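You operate a simulated robot arm through the tools that you are given. There is no shell and no other tool. Be economical: measure what you need, move in short steps, check, and stop when the job is done.

Carry out the task below with a simulated robot arm. There is one attempt and no reset: what you move stays moved.

Task
Switch the charger off, swap the red pack for the blue one, set 6 A and switch on again.
Fine: stand the red pack on the table; leave the rest as it is.
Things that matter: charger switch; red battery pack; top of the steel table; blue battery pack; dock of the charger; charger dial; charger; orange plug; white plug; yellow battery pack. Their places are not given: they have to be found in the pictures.

Only the result counts: the job must be done as asked and must still hold three seconds after the hand-in. Knocking over, shifting, dropping, spilling or breaking anything else fails it.

Robot
A 7-joint arm with a two-finger parallel gripper, fixed in place. Base frame: the origin is at the foot of the arm, x ahead of it, y to its left, z up; the work surface is at about z = 0.9. Readings come in m, degrees, newtons and seconds.
With the tool pointing down near the work surface it reaches from about 0.24 to 0.68 m from the base axis. Its first joint turns from -66.0 to 66.0 degrees. Payload 2.4 kg.
The TCP is the grasp point between the finger pads, 0.03 m short of the fingertips. In the tool frame z runs along the fingers and y along their closing line. The gripper opens to 0.094 m. The fingers are 0.028 m wide and 0.01 m thick; the gripper's body (0.05 by 0.096 m) begins 0.055 m behind the TCP.
Orientation is that of the tool frame in the base frame, as [roll, pitch, yaw] about the fixed x, y, z axes, in that order (R = Rz(yaw) Ry(pitch) Rx(roll)). With the fingers straight down and closing along the base's y, the tool's x points along the base's -x, its y along +y and its z along -z.

Tools
- The arm moves only by the tool send_rows. Its argument "plan" is text: rows parted by semicolons, each of 6 numbers parted by spaces: the shift along the tool's x, y, z in units of 30 mm (1.0 is 30 mm), then the turn, a rotation vector about the tool's x, y, z in units of 5 degrees (1.0 is 5 degrees). In form: dx dy dz wx wy wz; .... A call has 1 to 12 rows; each row shifts and turns the commanded pose from where the row before left it, along the tool's axes as they then stand. "jaw" is the opening, from 0 (shut) to 1 (fully open), set as the call begins (left out, the last holds). A call with a number of a shift or a turn outside -1 to 1 is refused whole. A row lasts 0.2 s, in which the tool goes at most 0.05 m and 8.6 degrees; a call with a longer step from one row to the next is refused whole, and so is a gripper value outside its range. A pose out of reach is approached as far as the arm can. The call stops where the force on the tool passes 40 N (or 10 N more than at its start, if that is more) or the arm is blocked; 0.2 s more then pass. Each finger travels about 0.153 m/s and halts on what it meets, pressing with about 31 N; the grip force reading is that of the motor and also rises with nothing between the fingers. The clock runs only during rows and for 0.2 s after the last one: add rows that do not move to give the fingers time. The reply holds the time, the measured pose of the TCP, the force on the tool along the base axes, the opening and the grip force, in the units named above and with some noise.
- Cameras (640 x 400 px; columns grow to the right, rows downward): "scene" is fixed at [0.0376, 0.4666, 1.4608]; the picture's right is [-0.78, -0.62, 0.00], its down [-0.25, 0.32, -0.92] and it looks along [0.57, -0.72, -0.40] (base axes); focal length 326 px, centre (320, 200). "wrist" rides on the gripper at [0.076, 0.014, -0.102] in the tool frame; the picture's right is [-0.18, 0.98, 0.00], its down [-0.75, -0.14, -0.64] and it looks along [-0.63, -0.12, 0.77] (tool axes); focal length 243 px, centre (320, 200).
- camera(camera): a new picture of that camera. The clock stands still meanwhile.
- measure_at(camera, pixels): for up to 12 pixels [column, row] of the newest picture of that camera ("zoom" is the newest enlarged one), the place [x, y, z] in the base frame of the surface seen there, good to about 0.002 m. The clock stands still meanwhile.
- inspect(camera, box): a new picture of the part [left, top, right, bottom] of that camera's present view, enlarged. The clock stands still meanwhile.
- finish_job(): hands the job in; it is judged then, once.

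Keep the steps short. Do not move on a guess: measure, check each grasp and each placing, and mend mistakes. In all there are 80 turns and 54 pictures (those below and enlarged ones count). Leave the gripper open and the arm clear of the work at the hand-in unless told otherwise, and finish with a single line.

The tools are called after "Call:" as name(argument=value, ...) on one line, values as JSON. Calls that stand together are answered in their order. send_rows: Moves the arm, as the interface text tells. Its arguments: {"type":"object","properties":{"plan":{"type":"string"},"jaw":{"type":"number"}},"required":["plan"]} The other tools are called the same way: camera (camera) takes a picture; measure_at (camera, pixels) gives the place of the surface under pixels of a picture; inspect (camera, box) takes an enlarged picture of a part of a camera's view; finish_job () hands the job in.

At the start:

```text
t: 0.0
ee_pos: [0.3853, -0.045, 1.2649]
ee_rot: [180.0, 0.0, 180.0]
force: [-0.2, -0.3, -0.1]
finger_gap: 0.0941
grip_force: 0.0
```

scene: 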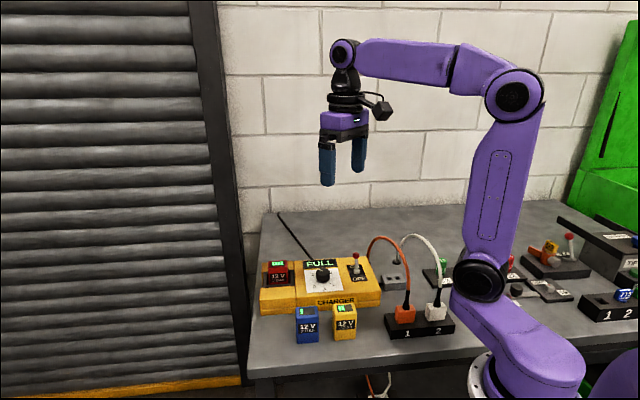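
wrist: 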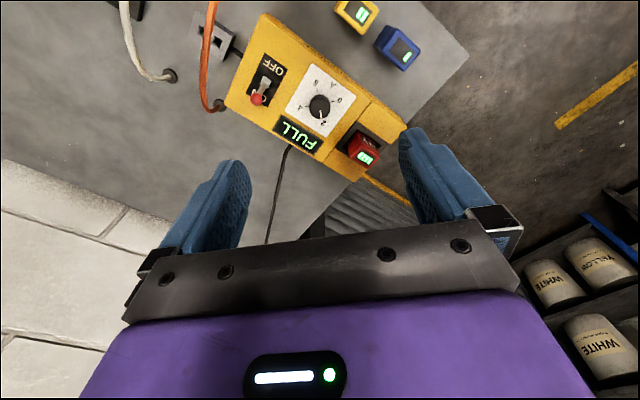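

I start by looking closer at the charger in both views.

Call:
inspect(camera="scene", box=[240, 220, 480, 370])

Call:
inspect(camera="wrist", box=[200, 0, 440, 190])

```text
2.67 times, centred on (360, 295) of scene
```

zoom: 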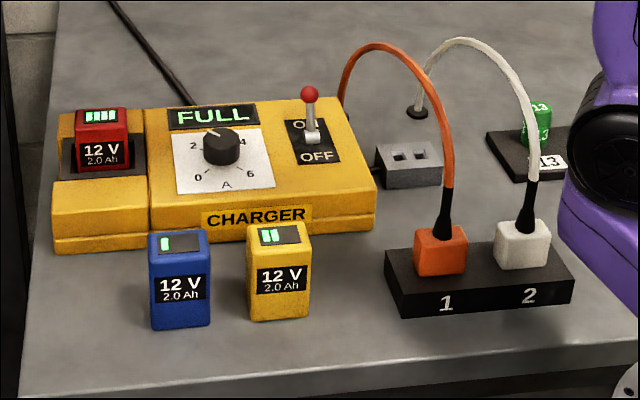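

```text
2.11 times, centred on (320, 95) of wrist
```

zoom: 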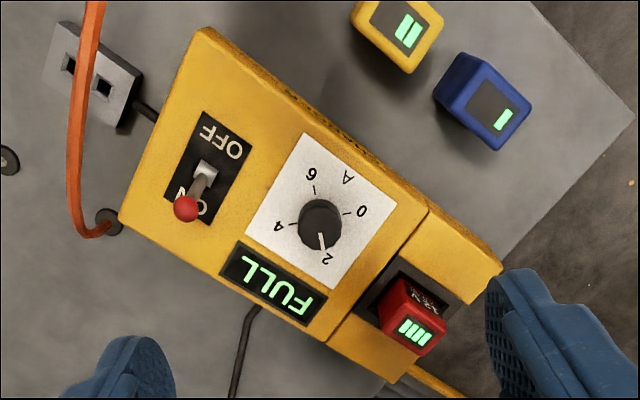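

The zoom on the wrist view shows the switch toggle at (186,208), the dial at (320,222) pointing at 2, red pack top at (412,325) and blue top at (490,108). I measure these.

Call:
measure_at(camera="zoom", pixels=[[186, 208], [204, 168], [222, 140], [320, 218], [322, 245], [328, 258], [278, 227], [312, 173], [362, 211], [345, 176], [418, 320], [490, 112]])

Call:
measure_at(camera="wrist", pixels=[[262, 14], [226, 104], [346, 180], [405, 130], [359, 130], [352, 153], [374, 166], [388, 60], [402, 70], [420, 50], [395, 27], [345, 14]])

Call:
inspect(camera="scene", box=[255, 245, 375, 345])

```text
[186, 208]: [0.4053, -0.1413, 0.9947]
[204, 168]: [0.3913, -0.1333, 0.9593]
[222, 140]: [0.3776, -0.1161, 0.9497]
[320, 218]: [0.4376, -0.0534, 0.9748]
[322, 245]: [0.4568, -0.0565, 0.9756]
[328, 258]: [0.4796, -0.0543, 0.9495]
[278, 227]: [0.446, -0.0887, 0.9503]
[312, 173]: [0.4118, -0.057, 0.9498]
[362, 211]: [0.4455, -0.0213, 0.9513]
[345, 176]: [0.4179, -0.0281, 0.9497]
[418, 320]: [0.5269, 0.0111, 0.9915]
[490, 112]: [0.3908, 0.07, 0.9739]
```

```text
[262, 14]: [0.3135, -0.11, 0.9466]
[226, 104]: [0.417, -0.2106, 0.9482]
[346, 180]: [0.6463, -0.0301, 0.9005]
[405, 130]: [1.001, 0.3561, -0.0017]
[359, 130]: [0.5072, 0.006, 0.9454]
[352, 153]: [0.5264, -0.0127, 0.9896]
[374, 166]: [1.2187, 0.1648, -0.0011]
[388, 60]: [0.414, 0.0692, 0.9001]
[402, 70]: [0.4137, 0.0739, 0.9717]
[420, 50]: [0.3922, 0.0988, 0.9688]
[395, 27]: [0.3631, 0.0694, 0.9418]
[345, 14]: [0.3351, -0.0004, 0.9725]
```

```text
4.00 times, centred on (315, 295) of scene
```

zoom: 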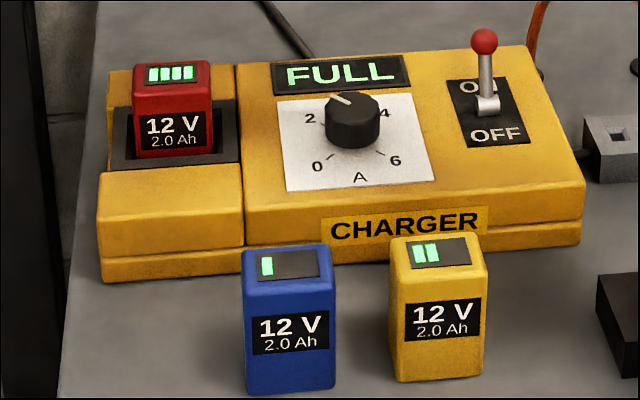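

Dial ticks: 0 toward +y, 2 at +x, 4 at −y, 6 at −x, so 2→6 is 180° clockwise seen from above. Now I measure the packs and dock edges in the scene zoom.

Call:
measure_at(camera="zoom", pixels=[[247, 256], [314, 249], [327, 275], [254, 280], [137, 70], [205, 65], [207, 89], [141, 92], [160, 155], [112, 166], [238, 155], [233, 103]])

Call:
measure_at(camera="zoom", pixels=[[485, 40], [487, 75], [487, 103], [446, 82], [522, 78], [466, 146], [530, 142], [352, 105], [333, 97], [346, 102], [255, 385], [330, 378]])

Call:
measure_at(camera="zoom", pixels=[[396, 242], [462, 237], [478, 262], [405, 266], [130, 130], [134, 150], [220, 130], [222, 148], [160, 162], [200, 160], [318, 122], [395, 160]])

```text
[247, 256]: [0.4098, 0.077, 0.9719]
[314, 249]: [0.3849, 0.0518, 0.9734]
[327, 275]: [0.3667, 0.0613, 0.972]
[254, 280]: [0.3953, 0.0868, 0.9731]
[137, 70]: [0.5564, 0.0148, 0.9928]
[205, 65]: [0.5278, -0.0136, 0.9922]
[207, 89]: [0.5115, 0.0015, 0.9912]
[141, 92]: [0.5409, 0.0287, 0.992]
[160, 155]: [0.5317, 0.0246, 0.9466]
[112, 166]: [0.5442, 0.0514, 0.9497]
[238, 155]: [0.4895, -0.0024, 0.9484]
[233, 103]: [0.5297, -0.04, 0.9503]
```

```text
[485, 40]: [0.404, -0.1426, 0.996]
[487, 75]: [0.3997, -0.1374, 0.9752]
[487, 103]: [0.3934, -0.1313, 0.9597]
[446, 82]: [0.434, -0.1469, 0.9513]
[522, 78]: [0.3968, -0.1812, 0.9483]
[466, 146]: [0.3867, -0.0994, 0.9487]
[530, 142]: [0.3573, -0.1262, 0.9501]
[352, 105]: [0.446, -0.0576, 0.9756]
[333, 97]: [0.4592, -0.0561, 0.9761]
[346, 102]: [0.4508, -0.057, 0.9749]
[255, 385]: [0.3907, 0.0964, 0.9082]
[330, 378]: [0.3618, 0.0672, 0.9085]
```

```text
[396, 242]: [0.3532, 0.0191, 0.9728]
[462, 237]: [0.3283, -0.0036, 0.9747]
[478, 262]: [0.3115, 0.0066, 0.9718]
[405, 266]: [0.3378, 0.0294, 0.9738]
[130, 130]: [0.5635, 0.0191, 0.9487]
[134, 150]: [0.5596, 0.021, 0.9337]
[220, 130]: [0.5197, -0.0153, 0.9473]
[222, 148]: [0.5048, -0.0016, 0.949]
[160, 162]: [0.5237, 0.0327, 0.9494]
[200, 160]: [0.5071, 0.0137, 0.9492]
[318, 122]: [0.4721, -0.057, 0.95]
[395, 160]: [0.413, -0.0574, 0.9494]
```

Charger axes lie at 45° (front = (−0.71, 0.71)). Red centre ≈ (0.534, 0.008), top 0.992; blue ≈ (0.389, 0.069). Next: cable positions near the switch (380,240) and the table's edge, for a free standing place.

Call:
camera(camera="scene")

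Call:
measure_at(camera="scene", pixels=[[384, 237], [370, 254], [400, 250], [407, 275], [270, 342], [252, 342], [252, 360], [290, 355], [320, 360], [370, 345], [262, 322], [350, 365]])

```text
48 pictures are left
```

scene: 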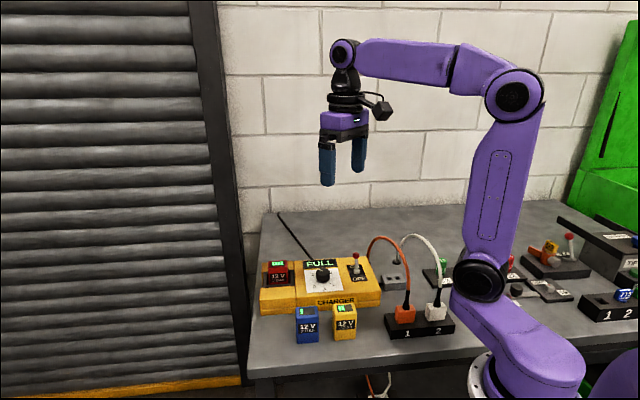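

```text
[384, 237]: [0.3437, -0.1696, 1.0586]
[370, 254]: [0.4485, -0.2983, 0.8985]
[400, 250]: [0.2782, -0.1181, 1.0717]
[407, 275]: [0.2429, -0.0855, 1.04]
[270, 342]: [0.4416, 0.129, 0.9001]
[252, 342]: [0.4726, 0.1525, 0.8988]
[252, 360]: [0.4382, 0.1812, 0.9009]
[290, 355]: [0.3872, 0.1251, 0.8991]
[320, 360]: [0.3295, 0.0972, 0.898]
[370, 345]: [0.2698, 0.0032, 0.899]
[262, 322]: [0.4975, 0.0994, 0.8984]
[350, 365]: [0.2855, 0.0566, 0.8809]
```

Cable apex is ~1.07 high and passes ~56 mm beside the switch. I'll turn the tool −135° about vertical so its narrow side and camera stay off the cable; first 60° up high, jaws closed.

Call:
send_rows(plan="0 0 0 0 0 1;0 0 0 0 0 1;0 0 0 0 0 1;0 0 0 0 0 1;0 0 0 0 0 1;0 0 0 0 0 1;0 0 0 0 0 1;0 0 0 0 0 1;0 0 0 0 0 1;0 0 0 0 0 1;0 0 0 0 0 1;0 0 0 0 0 1", jaw=0)

Call:
send_rows(plan="0 0 0 0 0 1;0 0 0 0 0 1;0 0 0 0 0 1;0 0 0 0 0 1;0 0 0 0 0 1;0 0 0 0 0 1;0 0 0 0 0 1;0 0 0 0 0 1;0 0 0 0 0 1;0 0 0 0 0 1;0 0 0 0 0 1;0 0 0 0 0 1")

Call:
send_rows(plan="0 0 0 0 0 1;0 0 0 0 0 1;0 0 0 0 0 1;0 0 0 0 0 0")

```text
t: 2.6
ee_pos: [0.3869, -0.0444, 1.2659]
ee_rot: [179.9, 0.0, 119.9]
force: [0.0, 0.4, -0.6]
finger_gap: 0.0001
grip_force: 32.0
```

```text
t: 5.2
ee_pos: [0.3853, -0.0452, 1.2659]
ee_rot: [180.0, 0.0, 59.9]
force: [-0.9, 0.5, -0.4]
finger_gap: 0.0
grip_force: 31.0
```

```text
t: 6.2
ee_pos: [0.3856, -0.0444, 1.2665]
ee_rot: [179.9, 0.0, 44.8]
force: [-0.4, -0.5, 0.1]
finger_gap: 0.0001
grip_force: 30.8
```

Orientation reached. Now move to above the back side of the toggle, z ≈ 1.13.

Call:
send_rows(plan="-0.343 0.716 0.9 0 0 0;-0.343 0.716 0.9 0 0 0;-0.343 0.716 0.9 0 0 0;-0.343 0.716 0.9 0 0 0;-0.343 0.716 0.9 0 0 0;0 0 0 0 0 0")

Call:
camera(camera="wrist")

Call:
inspect(camera="scene", box=[280, 160, 440, 310])

```text
t: 7.6
ee_pos: [0.425, -0.1588, 1.1282]
ee_rot: [180.0, 0.0, 45.0]
force: [-0.7, 0.6, 0.5]
finger_gap: 0.0
grip_force: 31.0
```

```text
47 pictures are left
```

wrist: 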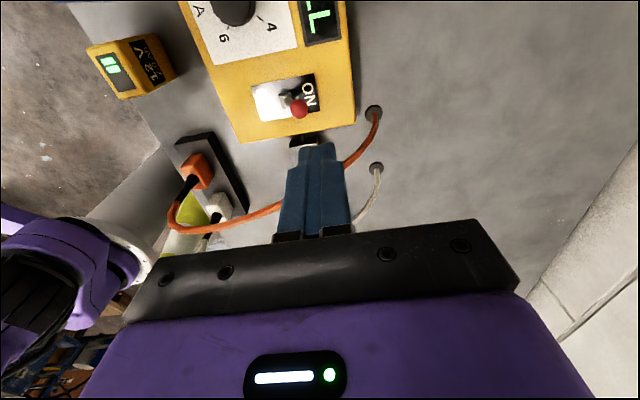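

```text
2.67 times, centred on (360, 235) of scene
```

zoom: 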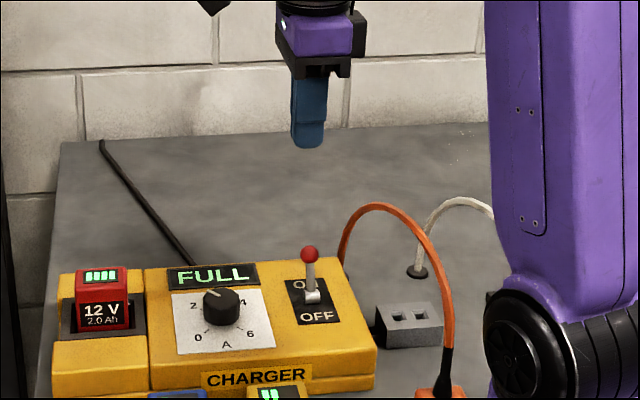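

Clear behind the toggle. Descend 120 mm so fingertips sit at z ≈ 0.978, behind the ball.

Call:
send_rows(plan="0 0 1 0 0 0;0 0 1 0 0 0;0 0 1 0 0 0;0 0 1 0 0 0;0 0 0 0 0 0")

Call:
inspect(camera="scene", box=[280, 160, 440, 310])

```text
t: 8.8
ee_pos: [0.4249, -0.1591, 1.0097]
ee_rot: [179.9, -0.1, 44.9]
force: [-1.0, 0.1, -0.9]
finger_gap: 0.0
grip_force: 31.9
```

```text
2.67 times, centred on (360, 235) of scene
```

zoom: 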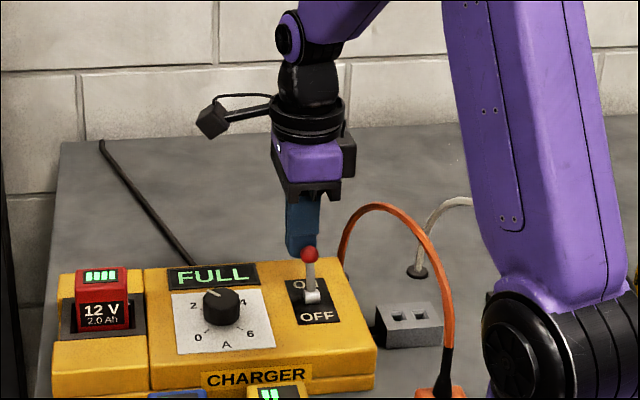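

Fingers are just behind the ball. Push forward (tool −y) 36 mm in small steps.

Call:
send_rows(plan="0 -0.2 0 0 0 0;0 -0.2 0 0 0 0;0 -0.2 0 0 0 0;0 -0.2 0 0 0 0;0 -0.2 0 0 0 0;0 -0.2 0 0 0 0;0 0 0 0 0 0")

Call:
inspect(camera="scene", box=[280, 160, 440, 310])

```text
t: 10.4
ee_pos: [0.4002, -0.1329, 1.0107]
ee_rot: [179.8, 0.0, 45.0]
force: [3.8, -3.7, -1.6]
finger_gap: 0.0001
grip_force: 31.0
```

```text
2.67 times, centred on (360, 235) of scene
```

zoom: 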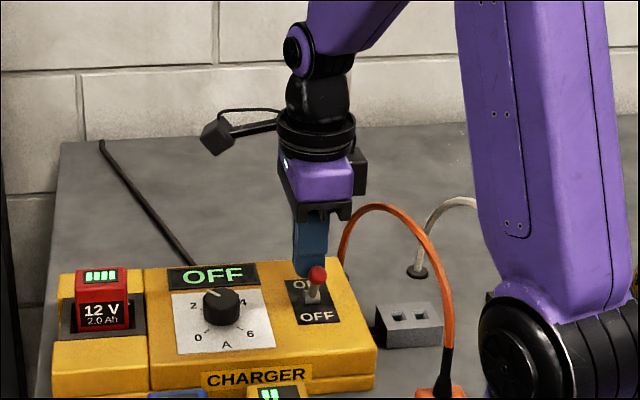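

Display shows OFF; force ~5 N. Push 8 mm more to seat it fully, then back off and rise.

Call:
send_rows(plan="0 -0.14 0 0 0 0;0 -0.14 0 0 0 0;0 0 0 0 0 0")

Call:
send_rows(plan="0 0.5 0 0 0 0;0 0.5 0 0 0 0;0 0 -1 0 0 0;0 0 -1 0 0 0;0 0 -1 0 0 0;0 0 -1 0 0 0;0 0 0 0 0 0")

Call:
inspect(camera="scene", box=[250, 230, 410, 330])

```text
t: 11.1
ee_pos: [0.3992, -0.1319, 1.0129]
ee_rot: [178.6, -0.3, 44.8]
force: [3.7, -3.3, 0.3]
finger_gap: 0.0001
grip_force: 30.8
stopped in row 3: the force on the tool passed its limit (the readings are from after the stop); the commanded pose is now the measured one
```

```text
t: 12.7
ee_pos: [0.4176, -0.1523, 1.1343]
ee_rot: [178.7, -0.4, 44.9]
force: [0.4, -0.1, -0.1]
finger_gap: 0.0001
grip_force: 31.0
```

```text
4.00 times, centred on (330, 280) of scene
```

zoom: 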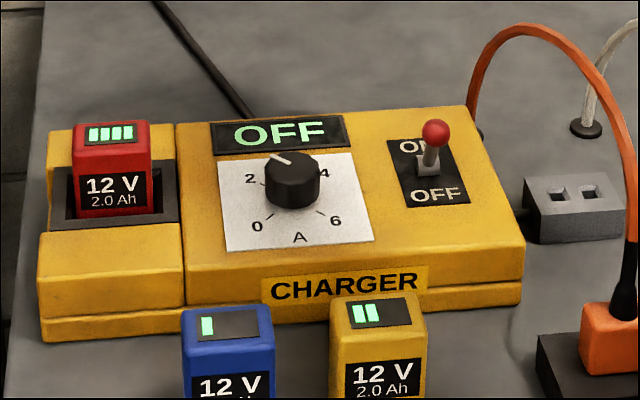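

Off and seated. I check that the charger and red pack did not shift, remeasuring red's top corners (76,130),(148,126),(150,150),(80,156) and dial.

Call:
measure_at(camera="zoom", pixels=[[78, 129], [146, 124], [149, 149], [82, 152], [292, 162], [434, 132], [150, 185], [179, 212], [170, 163], [54, 220]])

Call:
send_rows(plan="0 0 -0.2 0.26 0.08 0;0 0 0 0 0 0")

```text
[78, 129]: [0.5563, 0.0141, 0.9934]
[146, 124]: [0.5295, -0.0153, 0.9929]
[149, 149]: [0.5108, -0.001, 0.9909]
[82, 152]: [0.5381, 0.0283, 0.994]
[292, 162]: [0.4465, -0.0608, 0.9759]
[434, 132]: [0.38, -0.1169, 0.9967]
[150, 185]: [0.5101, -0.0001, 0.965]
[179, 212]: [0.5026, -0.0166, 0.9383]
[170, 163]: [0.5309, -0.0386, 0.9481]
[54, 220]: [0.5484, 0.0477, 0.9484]
```

```text
t: 13.2
ee_pos: [0.4177, -0.15, 1.1386]
ee_rot: [180.0, -0.7, 44.9]
force: [0.1, -0.3, 0.5]
finger_gap: 0.0
grip_force: 31.0
```

Nothing shifted. Move above the red pack with jaws opened to ~66 mm.

Call:
send_rows(plan="0.921 -0.138 0.15 0 -0.14 0;0.921 -0.138 0.15 0 0 0;0.921 -0.138 0.15 0 0 0;0.921 -0.138 0.15 0 0 0;0.921 -0.138 0.15 0 0 0;0.921 -0.138 0.15 0 0 0;0.921 -0.138 0.15 0 0 0;0 0 0 0 0 0", jaw=0.7)

Call:
camera(camera="wrist")

```text
t: 15.1
ee_pos: [0.535, 0.0051, 1.1079]
ee_rot: [-179.9, 0.0, 44.9]
force: [-0.1, -0.2, -1.1]
finger_gap: 0.0659
grip_force: 0.1
```

```text
42 pictures are left
```

wrist: 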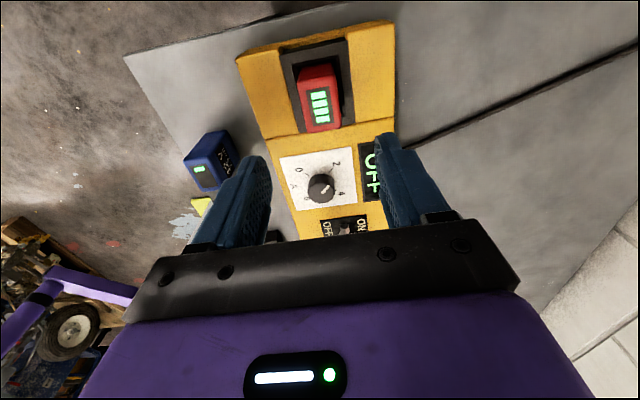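

The red pack sits between the fingers at (320,100). I enlarge to refine its centre and slot clearance.

Call:
inspect(camera="wrist", box=[256, 20, 384, 140])

```text
3.33 times, centred on (320, 80) of wrist
```

zoom: 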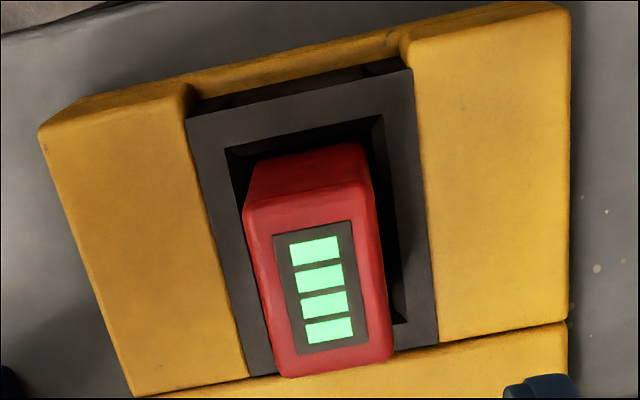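

Call:
measure_at(camera="zoom", pixels=[[255, 210], [360, 190], [388, 352], [285, 368], [315, 285], [208, 120], [402, 80], [430, 340], [228, 150], [378, 118], [400, 318], [250, 370]])

```text
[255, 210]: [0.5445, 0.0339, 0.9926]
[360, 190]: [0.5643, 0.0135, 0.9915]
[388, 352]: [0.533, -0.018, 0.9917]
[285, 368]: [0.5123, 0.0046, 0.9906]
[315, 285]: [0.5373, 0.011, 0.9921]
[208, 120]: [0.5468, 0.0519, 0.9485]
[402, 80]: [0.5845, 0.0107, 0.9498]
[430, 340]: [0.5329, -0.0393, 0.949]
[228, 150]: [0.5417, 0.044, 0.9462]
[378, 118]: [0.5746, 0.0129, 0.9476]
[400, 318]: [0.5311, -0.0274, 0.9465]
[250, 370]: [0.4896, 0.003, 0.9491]
```

Slot funnel has some millimetres of clearance and the pack is centred between the fingers. Shift 2.7 mm along tool x and descend to TCP z ≈ 0.985.

Call:
send_rows(plan="0.09 0 0.8 0 0 0;0 0 0.9 0 0 0;0 0 0.9 0 0 0;0 0 0.9 0 0 0;0 0 0.6 0 0 0;0 0 0 0 0 0")

Call:
send_rows(plan="0 0 0 0 0 0;0 0 0 0 0 0;0 0 0 0 0 0", jaw=0)

Call:
inspect(camera="scene", box=[220, 180, 380, 330])

```text
t: 16.4
ee_pos: [0.5361, 0.0093, 0.9836]
ee_rot: [180.0, 0.1, 44.9]
force: [0.5, 0.5, 0.1]
finger_gap: 0.0658
grip_force: 0.0
```

```text
t: 17.2
ee_pos: [0.5377, 0.0095, 0.9838]
ee_rot: [179.9, 0.0, 44.8]
force: [0.7, -0.4, 0.5]
finger_gap: 0.0382
grip_force: 30.7
```

```text
2.67 times, centred on (300, 255) of scene
```

zoom: 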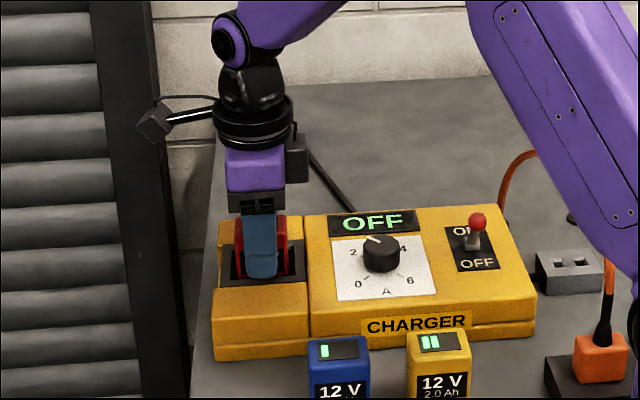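

Gripped at 38 mm gap, centred. Lift straight up 40 mm slowly, then more, watching the force.

Call:
send_rows(plan="0 0 -0.3 0 0 0;0 0 -0.3 0 0 0;0 0 -0.3 0 0 0;0 0 -0.5 0 0 0;0 0 -0.6 0 0 0;0 0 -0.6 0 0 0;0 0 -0.7 0 0 0;0 0 -0.7 0 0 0;0 0 0 0 0 0")

Call:
camera(camera="scene")

Call:
camera(camera="wrist")

```text
t: 19.2
ee_pos: [0.5362, 0.0079, 1.1038]
ee_rot: [-179.9, 0.0, 44.9]
force: [0.1, 0.0, -3.1]
finger_gap: 0.0381
grip_force: 31.1
```

```text
39 pictures are left
```

scene: 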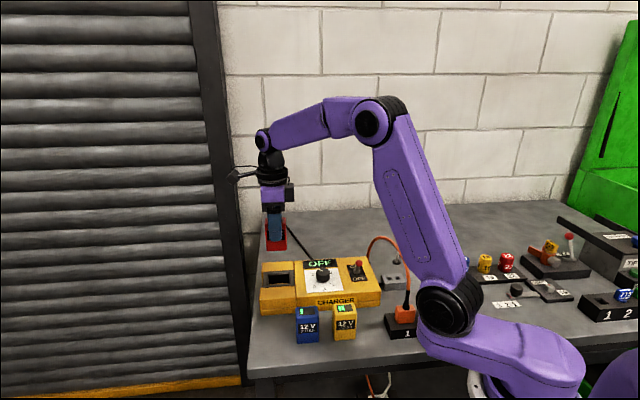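

```text
38 pictures are left
```

wrist: 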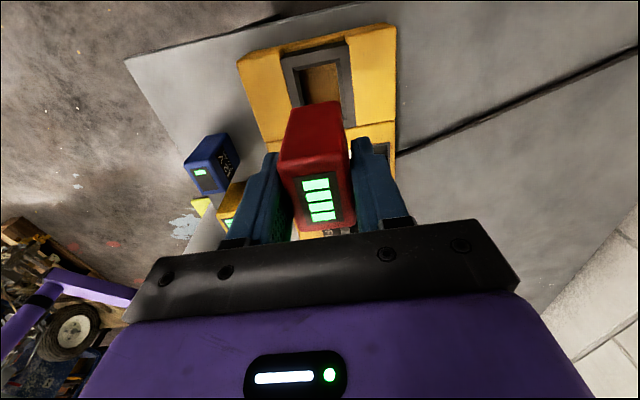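

Red is held upright, slot empty. I check the table around the intended standing place (left of blue, about (0.438, 0.127)).

Call:
measure_at(camera="wrist", pixels=[[135, 62], [180, 55], [230, 45], [160, 105], [200, 100], [230, 90], [215, 115], [212, 140], [192, 165], [240, 160]])

Call:
measure_at(camera="scene", pixels=[[249, 350], [256, 320], [249, 375], [280, 374], [265, 312], [300, 372]])

```text
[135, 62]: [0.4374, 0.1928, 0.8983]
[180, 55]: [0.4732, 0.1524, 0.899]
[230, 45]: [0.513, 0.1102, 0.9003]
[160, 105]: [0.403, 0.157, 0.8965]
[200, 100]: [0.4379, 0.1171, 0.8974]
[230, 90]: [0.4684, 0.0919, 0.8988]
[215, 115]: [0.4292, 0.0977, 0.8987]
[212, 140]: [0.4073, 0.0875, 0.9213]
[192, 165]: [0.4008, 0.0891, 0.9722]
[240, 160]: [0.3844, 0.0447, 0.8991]
```

```text
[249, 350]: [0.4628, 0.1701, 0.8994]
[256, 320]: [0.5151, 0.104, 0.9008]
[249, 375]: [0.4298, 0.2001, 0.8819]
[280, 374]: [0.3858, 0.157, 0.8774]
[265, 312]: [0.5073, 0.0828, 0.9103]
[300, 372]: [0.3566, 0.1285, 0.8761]
```

Table edges are ≥25 mm beyond the intended footprint. Move over it at height.

Call:
send_rows(plan="0.068 -0.825 0 0 0 0;0.068 -0.825 0 0 0 0;0.068 -0.825 0 0 0 0;0.068 -0.825 0 0 0 0;0.068 -0.825 0 0 0 0;0.068 -0.825 0 0 0 0;0 0 0 0 0 0")

Call:
send_rows(plan="0 0 0.8 0 0 0;0 0 0.8 0 0 0;0 0 0.8 0 0 0;0 0 0.8 0 0 0;0 0 0.8 0 0 0;0 0 0 0 0 0")

Call:
camera(camera="scene")

```text
t: 20.9
ee_pos: [0.4386, 0.1216, 1.1039]
ee_rot: [-179.9, 0.1, 44.9]
force: [-0.1, 0.1, -2.6]
finger_gap: 0.0384
grip_force: 31.5
```

```text
t: 22.2
ee_pos: [0.4375, 0.1205, 0.9849]
ee_rot: [-180.0, 0.0, 44.9]
force: [-0.8, -1.2, -2.7]
finger_gap: 0.0381
grip_force: 30.8
```

```text
37 pictures are left
```

scene: 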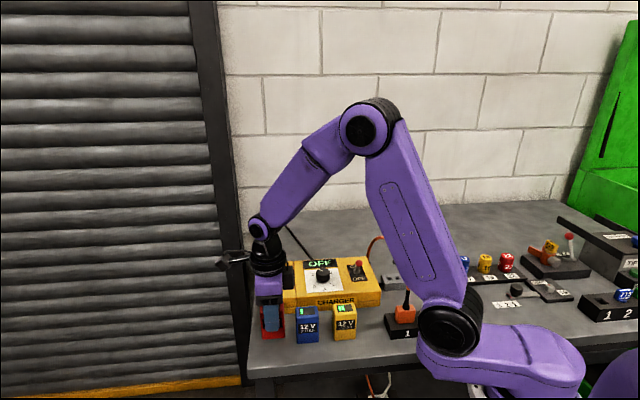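

Red hangs just left of blue with a gap. Lower in 3 mm steps until table contact (expected TCP ≈ 0.965).

Call:
send_rows(plan="0 0 0.1 0 0 0;0 0 0.1 0 0 0;0 0 0.1 0 0 0;0 0 0.1 0 0 0;0 0 0.1 0 0 0;0 0 0.08 0 0 0;0 0 0 0 0 0")

Call:
inspect(camera="scene", box=[220, 260, 360, 380])

```text
t: 23.9
ee_pos: [0.4387, 0.1218, 0.9671]
ee_rot: [-179.9, 0.1, 45.0]
force: [-1.3, 0.6, -1.9]
finger_gap: 0.0378
grip_force: 31.0
```

```text
3.33 times, centred on (290, 320) of scene
```

zoom: 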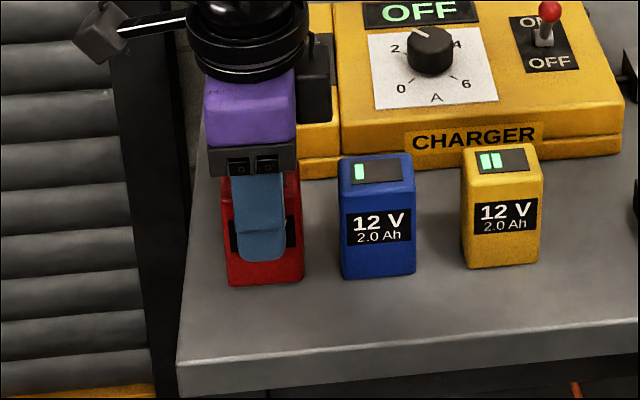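

No contact yet (force unchanged). Continue in 1.5 mm steps.

Call:
send_rows(plan="0 0 0.05 0 0 0;0 0 0.05 0 0 0;0 0 0 0 0 0")

```text
t: 24.6
ee_pos: [0.4394, 0.122, 0.9647]
ee_rot: [-180.0, 0.1, 44.9]
force: [0.0, -0.4, -2.7]
finger_gap: 0.0384
grip_force: 30.6
```

Call:
send_rows(plan="0 0 0.04 0 0 0;0 0 0 0 0 0")

Call:
send_rows(plan="0 0 0.04 0 0 0;0 0 0 0 0 0")

Call:
send_rows(plan="0 0 0.04 0 0 0;0 0 0 0 0 0")

```text
t: 25.2
ee_pos: [0.4402, 0.1223, 0.9641]
ee_rot: [-180.0, -0.1, 44.9]
force: [-1.4, -0.2, 10.8]
finger_gap: 0.0376
grip_force: 30.8
```

```text
t: 25.9
ee_pos: [0.4407, 0.1207, 0.9639]
ee_rot: [179.9, -0.2, 44.9]
force: [-3.7, -0.3, 28.5]
finger_gap: 0.0386
grip_force: 30.7
```

```text
t: 26.4
ee_pos: [0.4395, 0.1221, 0.9618]
ee_rot: [179.9, -0.1, 44.9]
force: [-1.0, 2.9, 28.7]
finger_gap: 0.0381
grip_force: 30.9
```

Contact (28 N). Relieve 2 mm, open to 66 mm, then rise.

Call:
send_rows(plan="0 0 -0.07 0 0 0;0 0 0 0 0 0")

Call:
send_rows(plan="0 0 0 0 0 0;0 0 0 0 0 0;0 0 -0.5 0 0 0;0 0 -1 0 0 0;0 0 -1 0 0 0;0 0 -1 0 0 0;0 0 -0.5 0 0 0;0 0 0 0 0 0", jaw=0.7)

Call:
inspect(camera="scene", box=[220, 260, 360, 380])

Call:
camera(camera="wrist")

```text
t: 27.1
ee_pos: [0.4374, 0.1221, 0.9619]
ee_rot: [-179.7, 0.3, 44.8]
force: [0.6, 0.1, -2.0]
finger_gap: 0.038
grip_force: 31.6
```

```text
t: 28.9
ee_pos: [0.4401, 0.1221, 1.0845]
ee_rot: [180.0, 0.0, 44.8]
force: [0.2, 0.1, -0.3]
finger_gap: 0.0659
grip_force: 0.0
```

```text
3.33 times, centred on (290, 320) of scene
```

zoom: 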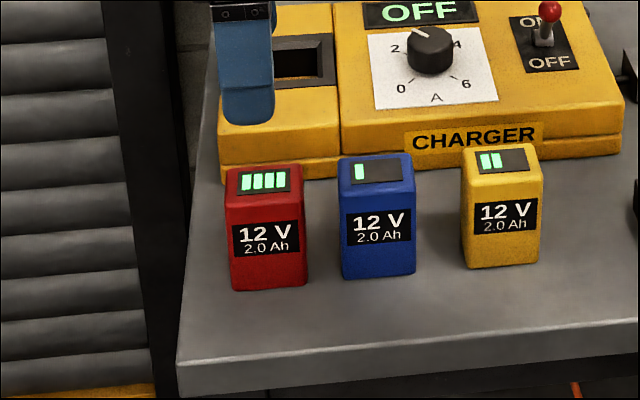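

```text
34 pictures are left
```

wrist: 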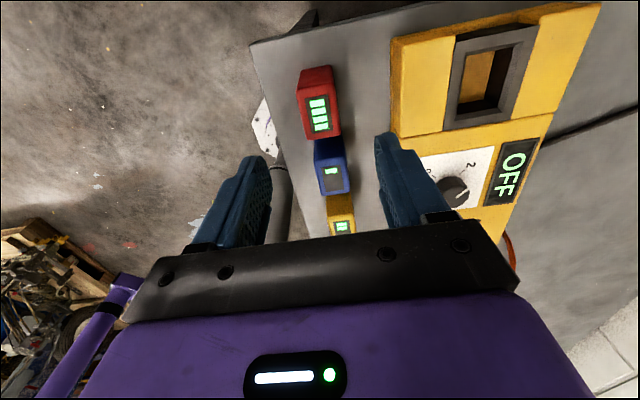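

Red stands freely. Now measure blue and red tops with the same corner convention in the wrist zoom.

Call:
measure_at(camera="zoom", pixels=[[230, 172], [297, 166], [302, 190], [234, 195], [343, 161], [407, 156], [411, 182], [345, 186], [343, 272], [412, 267], [234, 283], [304, 279]])

Call:
inspect(camera="wrist", box=[280, 50, 376, 240])

```text
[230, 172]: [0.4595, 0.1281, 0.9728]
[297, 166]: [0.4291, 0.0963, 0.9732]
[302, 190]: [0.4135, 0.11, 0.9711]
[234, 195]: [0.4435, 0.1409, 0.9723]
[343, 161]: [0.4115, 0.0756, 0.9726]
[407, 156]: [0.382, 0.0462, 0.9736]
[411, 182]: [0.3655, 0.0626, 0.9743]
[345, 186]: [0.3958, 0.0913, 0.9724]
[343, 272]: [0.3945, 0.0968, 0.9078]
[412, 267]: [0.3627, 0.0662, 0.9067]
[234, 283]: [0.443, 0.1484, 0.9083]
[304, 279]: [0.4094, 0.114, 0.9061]
```

```text
2.11 times, centred on (328, 145) of wrist
```

zoom: 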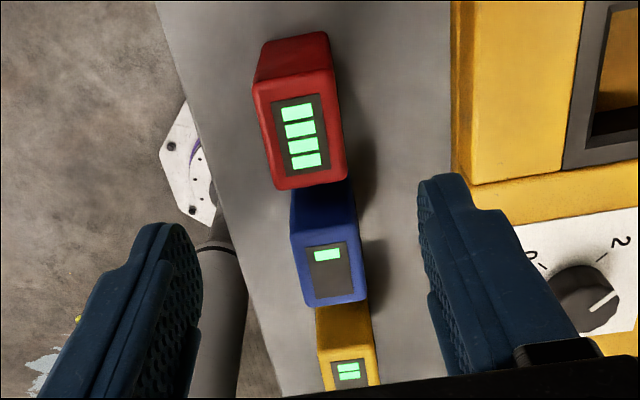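

Blue is offset (−0.048, −0.050) from red and parallel. Move over blue with the same relative grasp, then down to TCP z ≈ 0.964.

Call:
send_rows(plan="-0.78 0.005 0 0 0 0;-0.78 0.005 0 0 0 0;-0.78 0.005 0 0 0 0;0 0 0 0 0 0;0 0 0.9 0 0 0;0 0 0.9 0 0 0;0 0 0.9 0 0 0;0 0 0.9 0 0 0;0 0 0.42 0 0 0;0 0 0 0 0 0")

Call:
inspect(camera="scene", box=[220, 260, 360, 380])

```text
t: 31.1
ee_pos: [0.3892, 0.0713, 0.9631]
ee_rot: [-180.0, -0.1, 44.9]
force: [0.7, 0.2, 0.2]
finger_gap: 0.0659
grip_force: 0.0
```

```text
3.33 times, centred on (290, 320) of scene
```

zoom: 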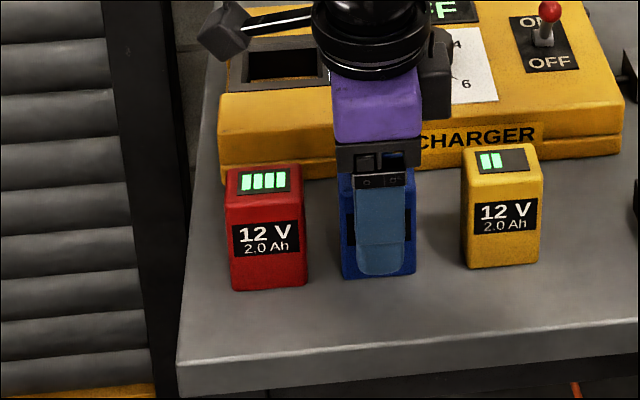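

Centred on blue. Close and lift.

Call:
send_rows(plan="0 0 0 0 0 0;0 0 0 0 0 0;0 0 0 0 0 0", jaw=0)

Call:
send_rows(plan="0 0 -0.3 0 0 0;0 0 -0.5 0 0 0;0 0 -0.8 0 0 0;0 0 -0.9 0 0 0;0 0 -0.9 0 0 0;0 0 -0.9 0 0 0;0 0 -0.5 0 0 0;0 0 0 0 0 0")

Call:
camera(camera="scene")

```text
t: 31.9
ee_pos: [0.3901, 0.0715, 0.964]
ee_rot: [-179.9, 0.0, 44.9]
force: [-0.3, -0.1, 0.0]
finger_gap: 0.0379
grip_force: 31.3
```

```text
t: 33.6
ee_pos: [0.39, 0.0718, 1.106]
ee_rot: [179.9, 0.1, 44.9]
force: [0.0, -0.4, -2.2]
finger_gap: 0.0384
grip_force: 31.2
```

```text
31 pictures are left
```

scene: 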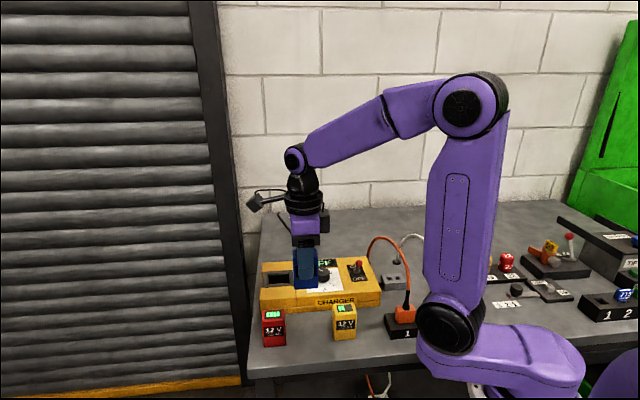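

Blue held. Carry it over the dock to the pose where red was gripped (0.5367, 0.0088).

Call:
send_rows(plan="0.329 0.824 0 0 0 0;0.329 0.824 0 0 0 0;0.329 0.824 0 0 0 0;0.329 0.824 0 0 0 0;0.329 0.824 0 0 0 0;0.329 0.824 0 0 0 0;0 0 0 0 0 0;0 0 0 0 0 0")

Call:
inspect(camera="scene", box=[220, 180, 360, 320])

Call:
camera(camera="wrist")

```text
t: 35.5
ee_pos: [0.5352, 0.0093, 1.1061]
ee_rot: [180.0, 0.0, 44.8]
force: [0.6, 0.3, -1.9]
finger_gap: 0.0381
grip_force: 30.7
```

```text
2.86 times, centred on (290, 250) of scene
```

zoom: 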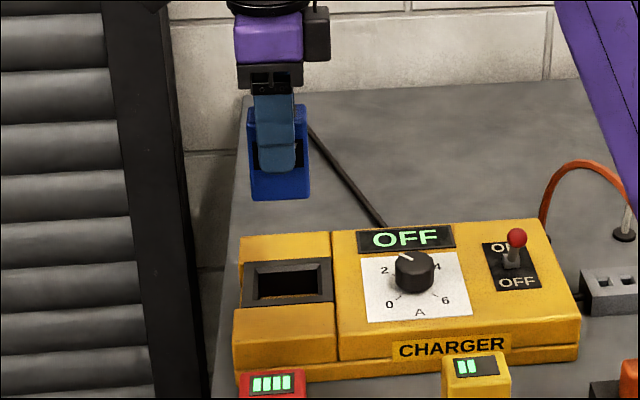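

```text
29 pictures are left
```

wrist: 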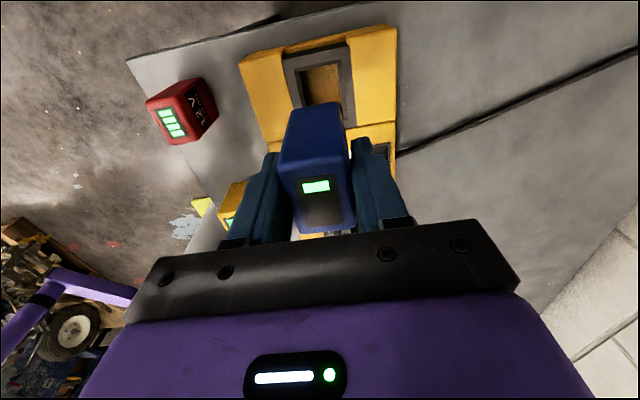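

The view matches red's lift-out view. I check the slot rim corners against the tool position.

Call:
measure_at(camera="zoom", pixels=[[246, 263], [329, 259], [332, 299], [243, 305], [256, 272], [319, 268], [322, 294], [256, 300]])

```text
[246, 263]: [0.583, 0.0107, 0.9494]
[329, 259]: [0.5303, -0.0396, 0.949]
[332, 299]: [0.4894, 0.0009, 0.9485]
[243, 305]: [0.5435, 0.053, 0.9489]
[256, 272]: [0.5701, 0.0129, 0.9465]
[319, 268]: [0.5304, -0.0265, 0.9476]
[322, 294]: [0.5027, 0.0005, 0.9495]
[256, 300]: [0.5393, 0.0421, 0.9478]
```

Slot centre ≈ (0.536, 0.007), tool within ~2 mm. Shift 1 mm in tool y, descend to just above the rim, then slowly in.

Call:
send_rows(plan="0 0.04 0.7 0 0 0;0 0 0.7 0 0 0;0 0 0.7 0 0 0;0 0 0.6 0 0 0;0 0 0 0 0 0")

Call:
send_rows(plan="0 0 0.2 0 0 0;0 0 0.2 0 0 0;0 0 0.2 0 0 0;0 0 0.2 0 0 0;0 0 0.2 0 0 0;0 0 0.2 0 0 0;0 0 0 0 0 0")

Call:
inspect(camera="scene", box=[220, 180, 360, 320])

```text
t: 36.6
ee_pos: [0.5365, 0.009, 1.0241]
ee_rot: [-180.0, 0.1, 44.9]
force: [-0.1, 0.7, -0.9]
finger_gap: 0.0379
grip_force: 31.0
```

```text
t: 38.2
ee_pos: [0.5366, 0.0096, 0.9899]
ee_rot: [180.0, 0.0, 44.9]
force: [0.3, 0.5, -2.6]
finger_gap: 0.0382
grip_force: 31.4
```

```text
2.86 times, centred on (290, 250) of scene
```

zoom: 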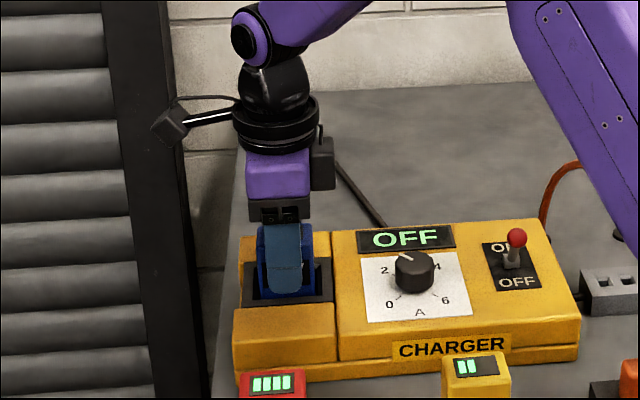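

Entering freely, no force. Last few mm gently to the seat.

Call:
send_rows(plan="0 0 0.08 0 0 0;0 0 0.08 0 0 0;0 0 0 0 0 0")

Call:
send_rows(plan="0 0 0.04 0 0 0;0 0 0.0 0 0 0")

Call:
send_rows(plan="0 0 0.04 0 0 0;0 0 0 0 0 0")

```text
t: 39.0
ee_pos: [0.5374, 0.009, 0.9833]
ee_rot: [-179.9, 0.0, 44.9]
force: [-0.3, 1.0, -0.6]
finger_gap: 0.038
grip_force: 30.8
```

```text
t: 39.6
ee_pos: [0.537, 0.009, 0.9844]
ee_rot: [180.0, 0.0, 44.9]
force: [0.3, 1.8, -0.7]
finger_gap: 0.0383
grip_force: 30.8
```

```text
t: 40.2
ee_pos: [0.5372, 0.0078, 0.9834]
ee_rot: [180.0, -0.1, 44.9]
force: [-0.8, 2.0, 10.7]
finger_gap: 0.0382
grip_force: 30.8
```

Seat contact (10 N) at the same height as red had. One more small press, then open and rise.

Call:
send_rows(plan="0 0 0.04 0 0 0;0 0 0 0 0 0;0 0 -0.05 0 0 0")

Call:
send_rows(plan="0 0 0 0 0 0;0 0 0 0 0 0;0 0 -0.5 0 0 0;0 0 -1 0 0 0;0 0 -1 0 0 0;0 0 -1 0 0 0;0 0 -0.5 0 0 0;0 0 0 0 0 0", jaw=0.7)

Call:
inspect(camera="scene", box=[250, 230, 410, 330])

```text
t: 41.0
ee_pos: [0.5368, 0.0085, 0.982]
ee_rot: [179.9, 0.0, 44.9]
force: [-0.7, 0.5, 19.0]
finger_gap: 0.0384
grip_force: 31.0
```

```text
t: 42.9
ee_pos: [0.5374, 0.0087, 1.1025]
ee_rot: [-180.0, 0.0, 44.9]
force: [0.2, -0.8, -0.7]
finger_gap: 0.066
grip_force: 0.1
```

```text
4.00 times, centred on (330, 280) of scene
```

zoom: 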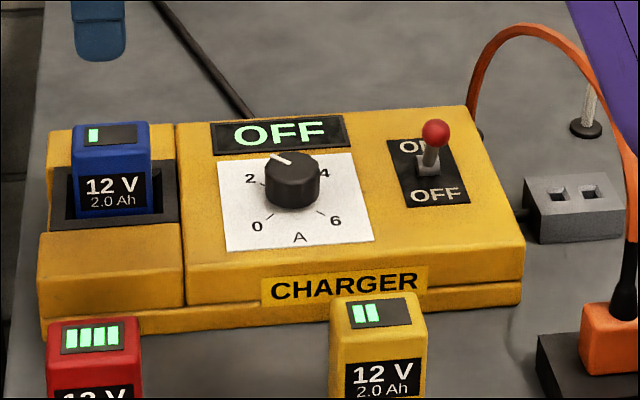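

Blue is in the dock. Now above the dial, also testing how far yaw can go toward 0°.

Call:
send_rows(plan="-0.9225 -0.154 0 0 0 0;-0.9225 -0.154 0 0 0 0;-0.9225 -0.154 0 0 0 0;-0.9225 -0.154 0 0 0 0;0 0 0 0 0 1;0 0 0 0 0 1;0 0 0 0 0 1;0 0 0 0 0 1;0 0 0 0 0 1;0 0 0 0 0 1;0 0 0 0 0 1;0 0 0 0 0 1", jaw=0.6)

Call:
send_rows(plan="0 0 0 0 0 1;0 0 0 0 0 1;0 0 0 0 0 1;0 0 0 0 0 0")

Call:
measure_at(camera="zoom", pixels=[[292, 170], [275, 155], [288, 163], [267, 170], [318, 168], [293, 181], [264, 185], [320, 180], [317, 212], [272, 212]])

Call:
inspect(camera="scene", box=[295, 250, 350, 300])

```text
t: 45.5
ee_pos: [0.4455, -0.0562, 1.1043]
ee_rot: [-180.0, 0.1, 4.8]
force: [-0.9, -0.7, 0.1]
finger_gap: 0.0567
grip_force: 0.0
```

```text
t: 46.5
ee_pos: [0.4455, -0.0568, 1.1021]
ee_rot: [179.9, -0.1, -10.2]
force: [-0.6, 0.2, -0.4]
finger_gap: 0.0564
grip_force: 0.1
```

```text
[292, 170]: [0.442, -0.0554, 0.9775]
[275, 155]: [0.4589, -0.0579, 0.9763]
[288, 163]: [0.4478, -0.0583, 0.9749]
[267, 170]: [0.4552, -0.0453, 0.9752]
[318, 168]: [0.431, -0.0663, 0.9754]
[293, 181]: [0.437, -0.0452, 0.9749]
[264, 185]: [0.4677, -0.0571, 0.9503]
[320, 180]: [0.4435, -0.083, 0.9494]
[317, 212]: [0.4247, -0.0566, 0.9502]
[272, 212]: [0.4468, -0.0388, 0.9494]
```

```text
8.00 times, centred on (322, 275) of scene
```

zoom: 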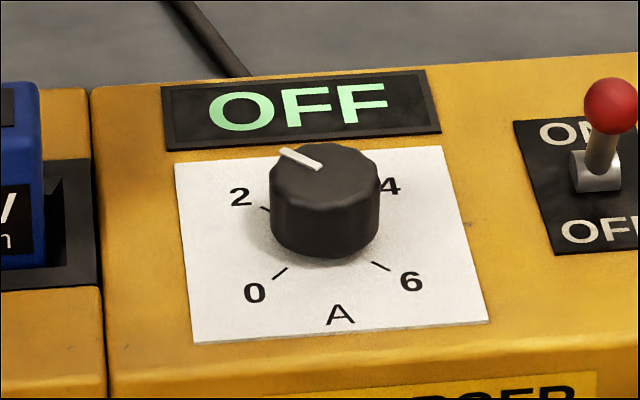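

Yaw −10° is reachable, so one 180°+ turn is possible. Measure pointer ends and ticks precisely.

Call:
measure_at(camera="zoom", pixels=[[284, 151], [300, 159], [317, 167], [264, 209], [275, 276], [286, 268], [374, 263], [386, 269], [272, 175], [378, 172], [325, 203], [325, 145]])

Call:
camera(camera="wrist")

```text
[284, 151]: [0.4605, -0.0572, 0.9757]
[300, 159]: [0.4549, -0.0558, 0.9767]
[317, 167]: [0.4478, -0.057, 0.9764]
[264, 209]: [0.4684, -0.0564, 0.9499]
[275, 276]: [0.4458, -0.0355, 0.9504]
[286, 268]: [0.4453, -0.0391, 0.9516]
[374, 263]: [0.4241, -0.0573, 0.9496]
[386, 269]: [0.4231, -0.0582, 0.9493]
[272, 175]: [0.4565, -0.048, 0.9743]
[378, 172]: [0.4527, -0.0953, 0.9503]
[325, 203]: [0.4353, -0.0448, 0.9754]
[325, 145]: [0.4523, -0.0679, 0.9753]
```

```text
25 pictures are left
```

wrist: 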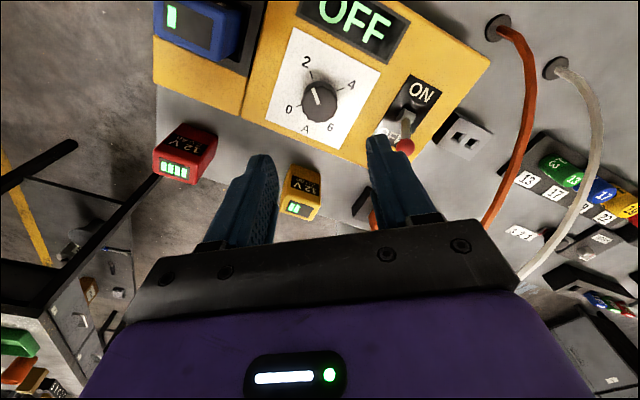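

Pointer is at 2 (+x) and tick 6 is exactly at −x: a 180° turn about (0.446, −0.057). Unwind the tool to yaw ≈170° above the dial.

Call:
send_rows(plan="0 0 0 0 0 -1;0 0 0 0 0 -1;0 0 0 0 0 -1;0 0 0 0 0 -1;0 0 0 0 0 -1;0 0 0 0 0 -1;0 0 0 0 0 -1;0 0 0 0 0 -1;0 0 0 0 0 -1;0 0 0 0 0 -1;0 0 0 0 0 -1;0 0 0 0 0 -1")

Call:
send_rows(plan="0 0 0 0 0 -1;0 0 0 0 0 -1;0 0 0 0 0 -1;0 0 0 0 0 -1;0 0 0 0 0 -1;0 0 0 0 0 -1;0 0 0 0 0 -1;0 0 0 0 0 -1;0 0 0 0 0 -1;0 0 0 0 0 -1;0 0 0 0 0 -1;0 0 0 0 0 -1")

Call:
send_rows(plan="0 0 0 0 0 -1;0 0 0 0 0 -1;0 0 0 0 0 -1;0 0 0 0 0 -1;0 0 0 0 0 -1;0 0 0 0 0 -1;0 0 0 0 0 -1;0 0 0 0 0 -1;0 0 0 0 0 -1;0 0 0 0 0 -1;0 0 0 0 0 -1;0 0 0 0 0 -1")

Call:
send_rows(plan="0 0 0.9 0 0 0;0 0 0.9 0 0 0;0 0 0.9 0 0 0;0 0 0 0 0 0")

Call:
camera(camera="wrist")

Call:
inspect(camera="scene", box=[250, 200, 410, 320])

```text
t: 49.0
ee_pos: [0.4459, -0.057, 1.103]
ee_rot: [180.0, 0.0, 50.1]
force: [-0.5, -0.3, -0.4]
finger_gap: 0.0563
grip_force: 0.2
```

```text
t: 51.6
ee_pos: [0.4453, -0.0571, 1.1022]
ee_rot: [180.0, 0.1, 110.0]
force: [0.0, -0.6, -0.2]
finger_gap: 0.0565
grip_force: 0.1
```

```text
t: 54.2
ee_pos: [0.4464, -0.0571, 1.1024]
ee_rot: [179.9, 0.0, 170.0]
force: [0.2, -0.9, -0.2]
finger_gap: 0.0564
grip_force: 0.0
```

```text
t: 55.2
ee_pos: [0.4463, -0.0576, 1.0215]
ee_rot: [179.9, 0.0, 169.8]
force: [0.8, 0.0, 0.6]
finger_gap: 0.0564
grip_force: 0.0
```

```text
24 pictures are left
```

wrist: 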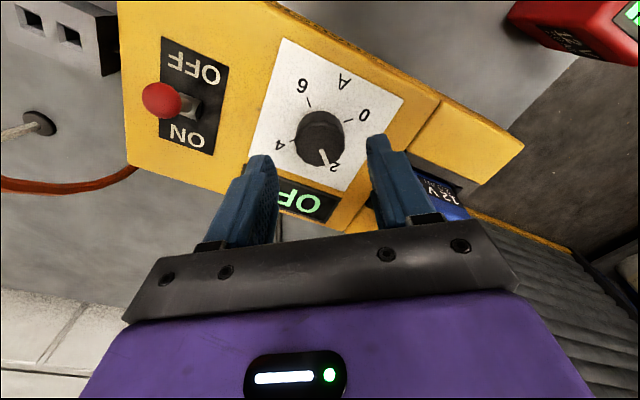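

```text
3.33 times, centred on (330, 260) of scene
```

zoom: 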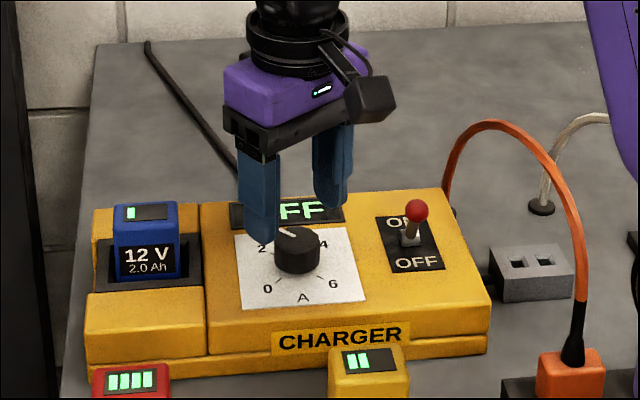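

Fingers straddle the knob. Descend to z ≈ 0.987 (tips ~7 mm over the face) and close.

Call:
send_rows(plan="0 0 0.6 0 0 0;0 0 0.55 0 0 0;0 0 0 0 0 0")

Call:
send_rows(plan="0 0 0 0 0 0;0 0 0 0 0 0;0 0 0 0 0 0", jaw=0)

```text
t: 56.0
ee_pos: [0.4466, -0.0574, 0.9869]
ee_rot: [-180.0, 0.0, 169.9]
force: [-0.5, 0.5, -0.1]
finger_gap: 0.0565
grip_force: 0.1
```

```text
t: 56.9
ee_pos: [0.4468, -0.0571, 0.9866]
ee_rot: [180.0, 0.0, 169.9]
force: [0.5, -0.1, -6.0]
finger_gap: 0.0333
grip_force: 45.6
```

Gripped the knob (33 mm). Turn 30° clockwise and check that it follows.

Call:
send_rows(plan="0 0 0 0 0 1;0 0 0 0 0 1;0 0 0 0 0 1;0 0 0 0 0 1;0 0 0 0 0 1;0 0 0 0 0 1;0 0 0 0 0 0")

Call:
inspect(camera="wrist", box=[200, 60, 440, 210])

```text
t: 58.5
ee_pos: [0.4453, -0.0563, 0.9872]
ee_rot: [-180.0, 0.0, 139.8]
force: [7.2, 1.2, -9.7]
finger_gap: 0.0335
grip_force: 45.1
```

```text
2.67 times, centred on (320, 135) of wrist
```

zoom: 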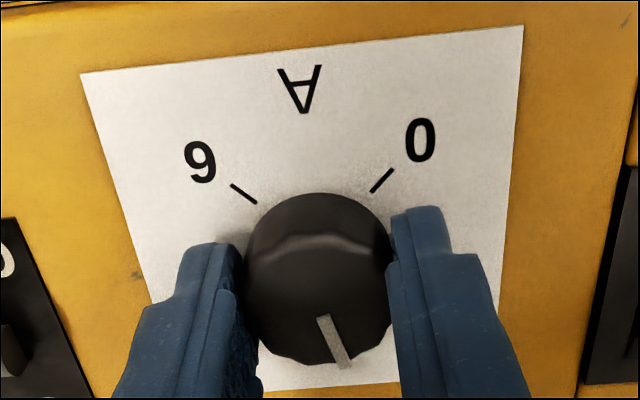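

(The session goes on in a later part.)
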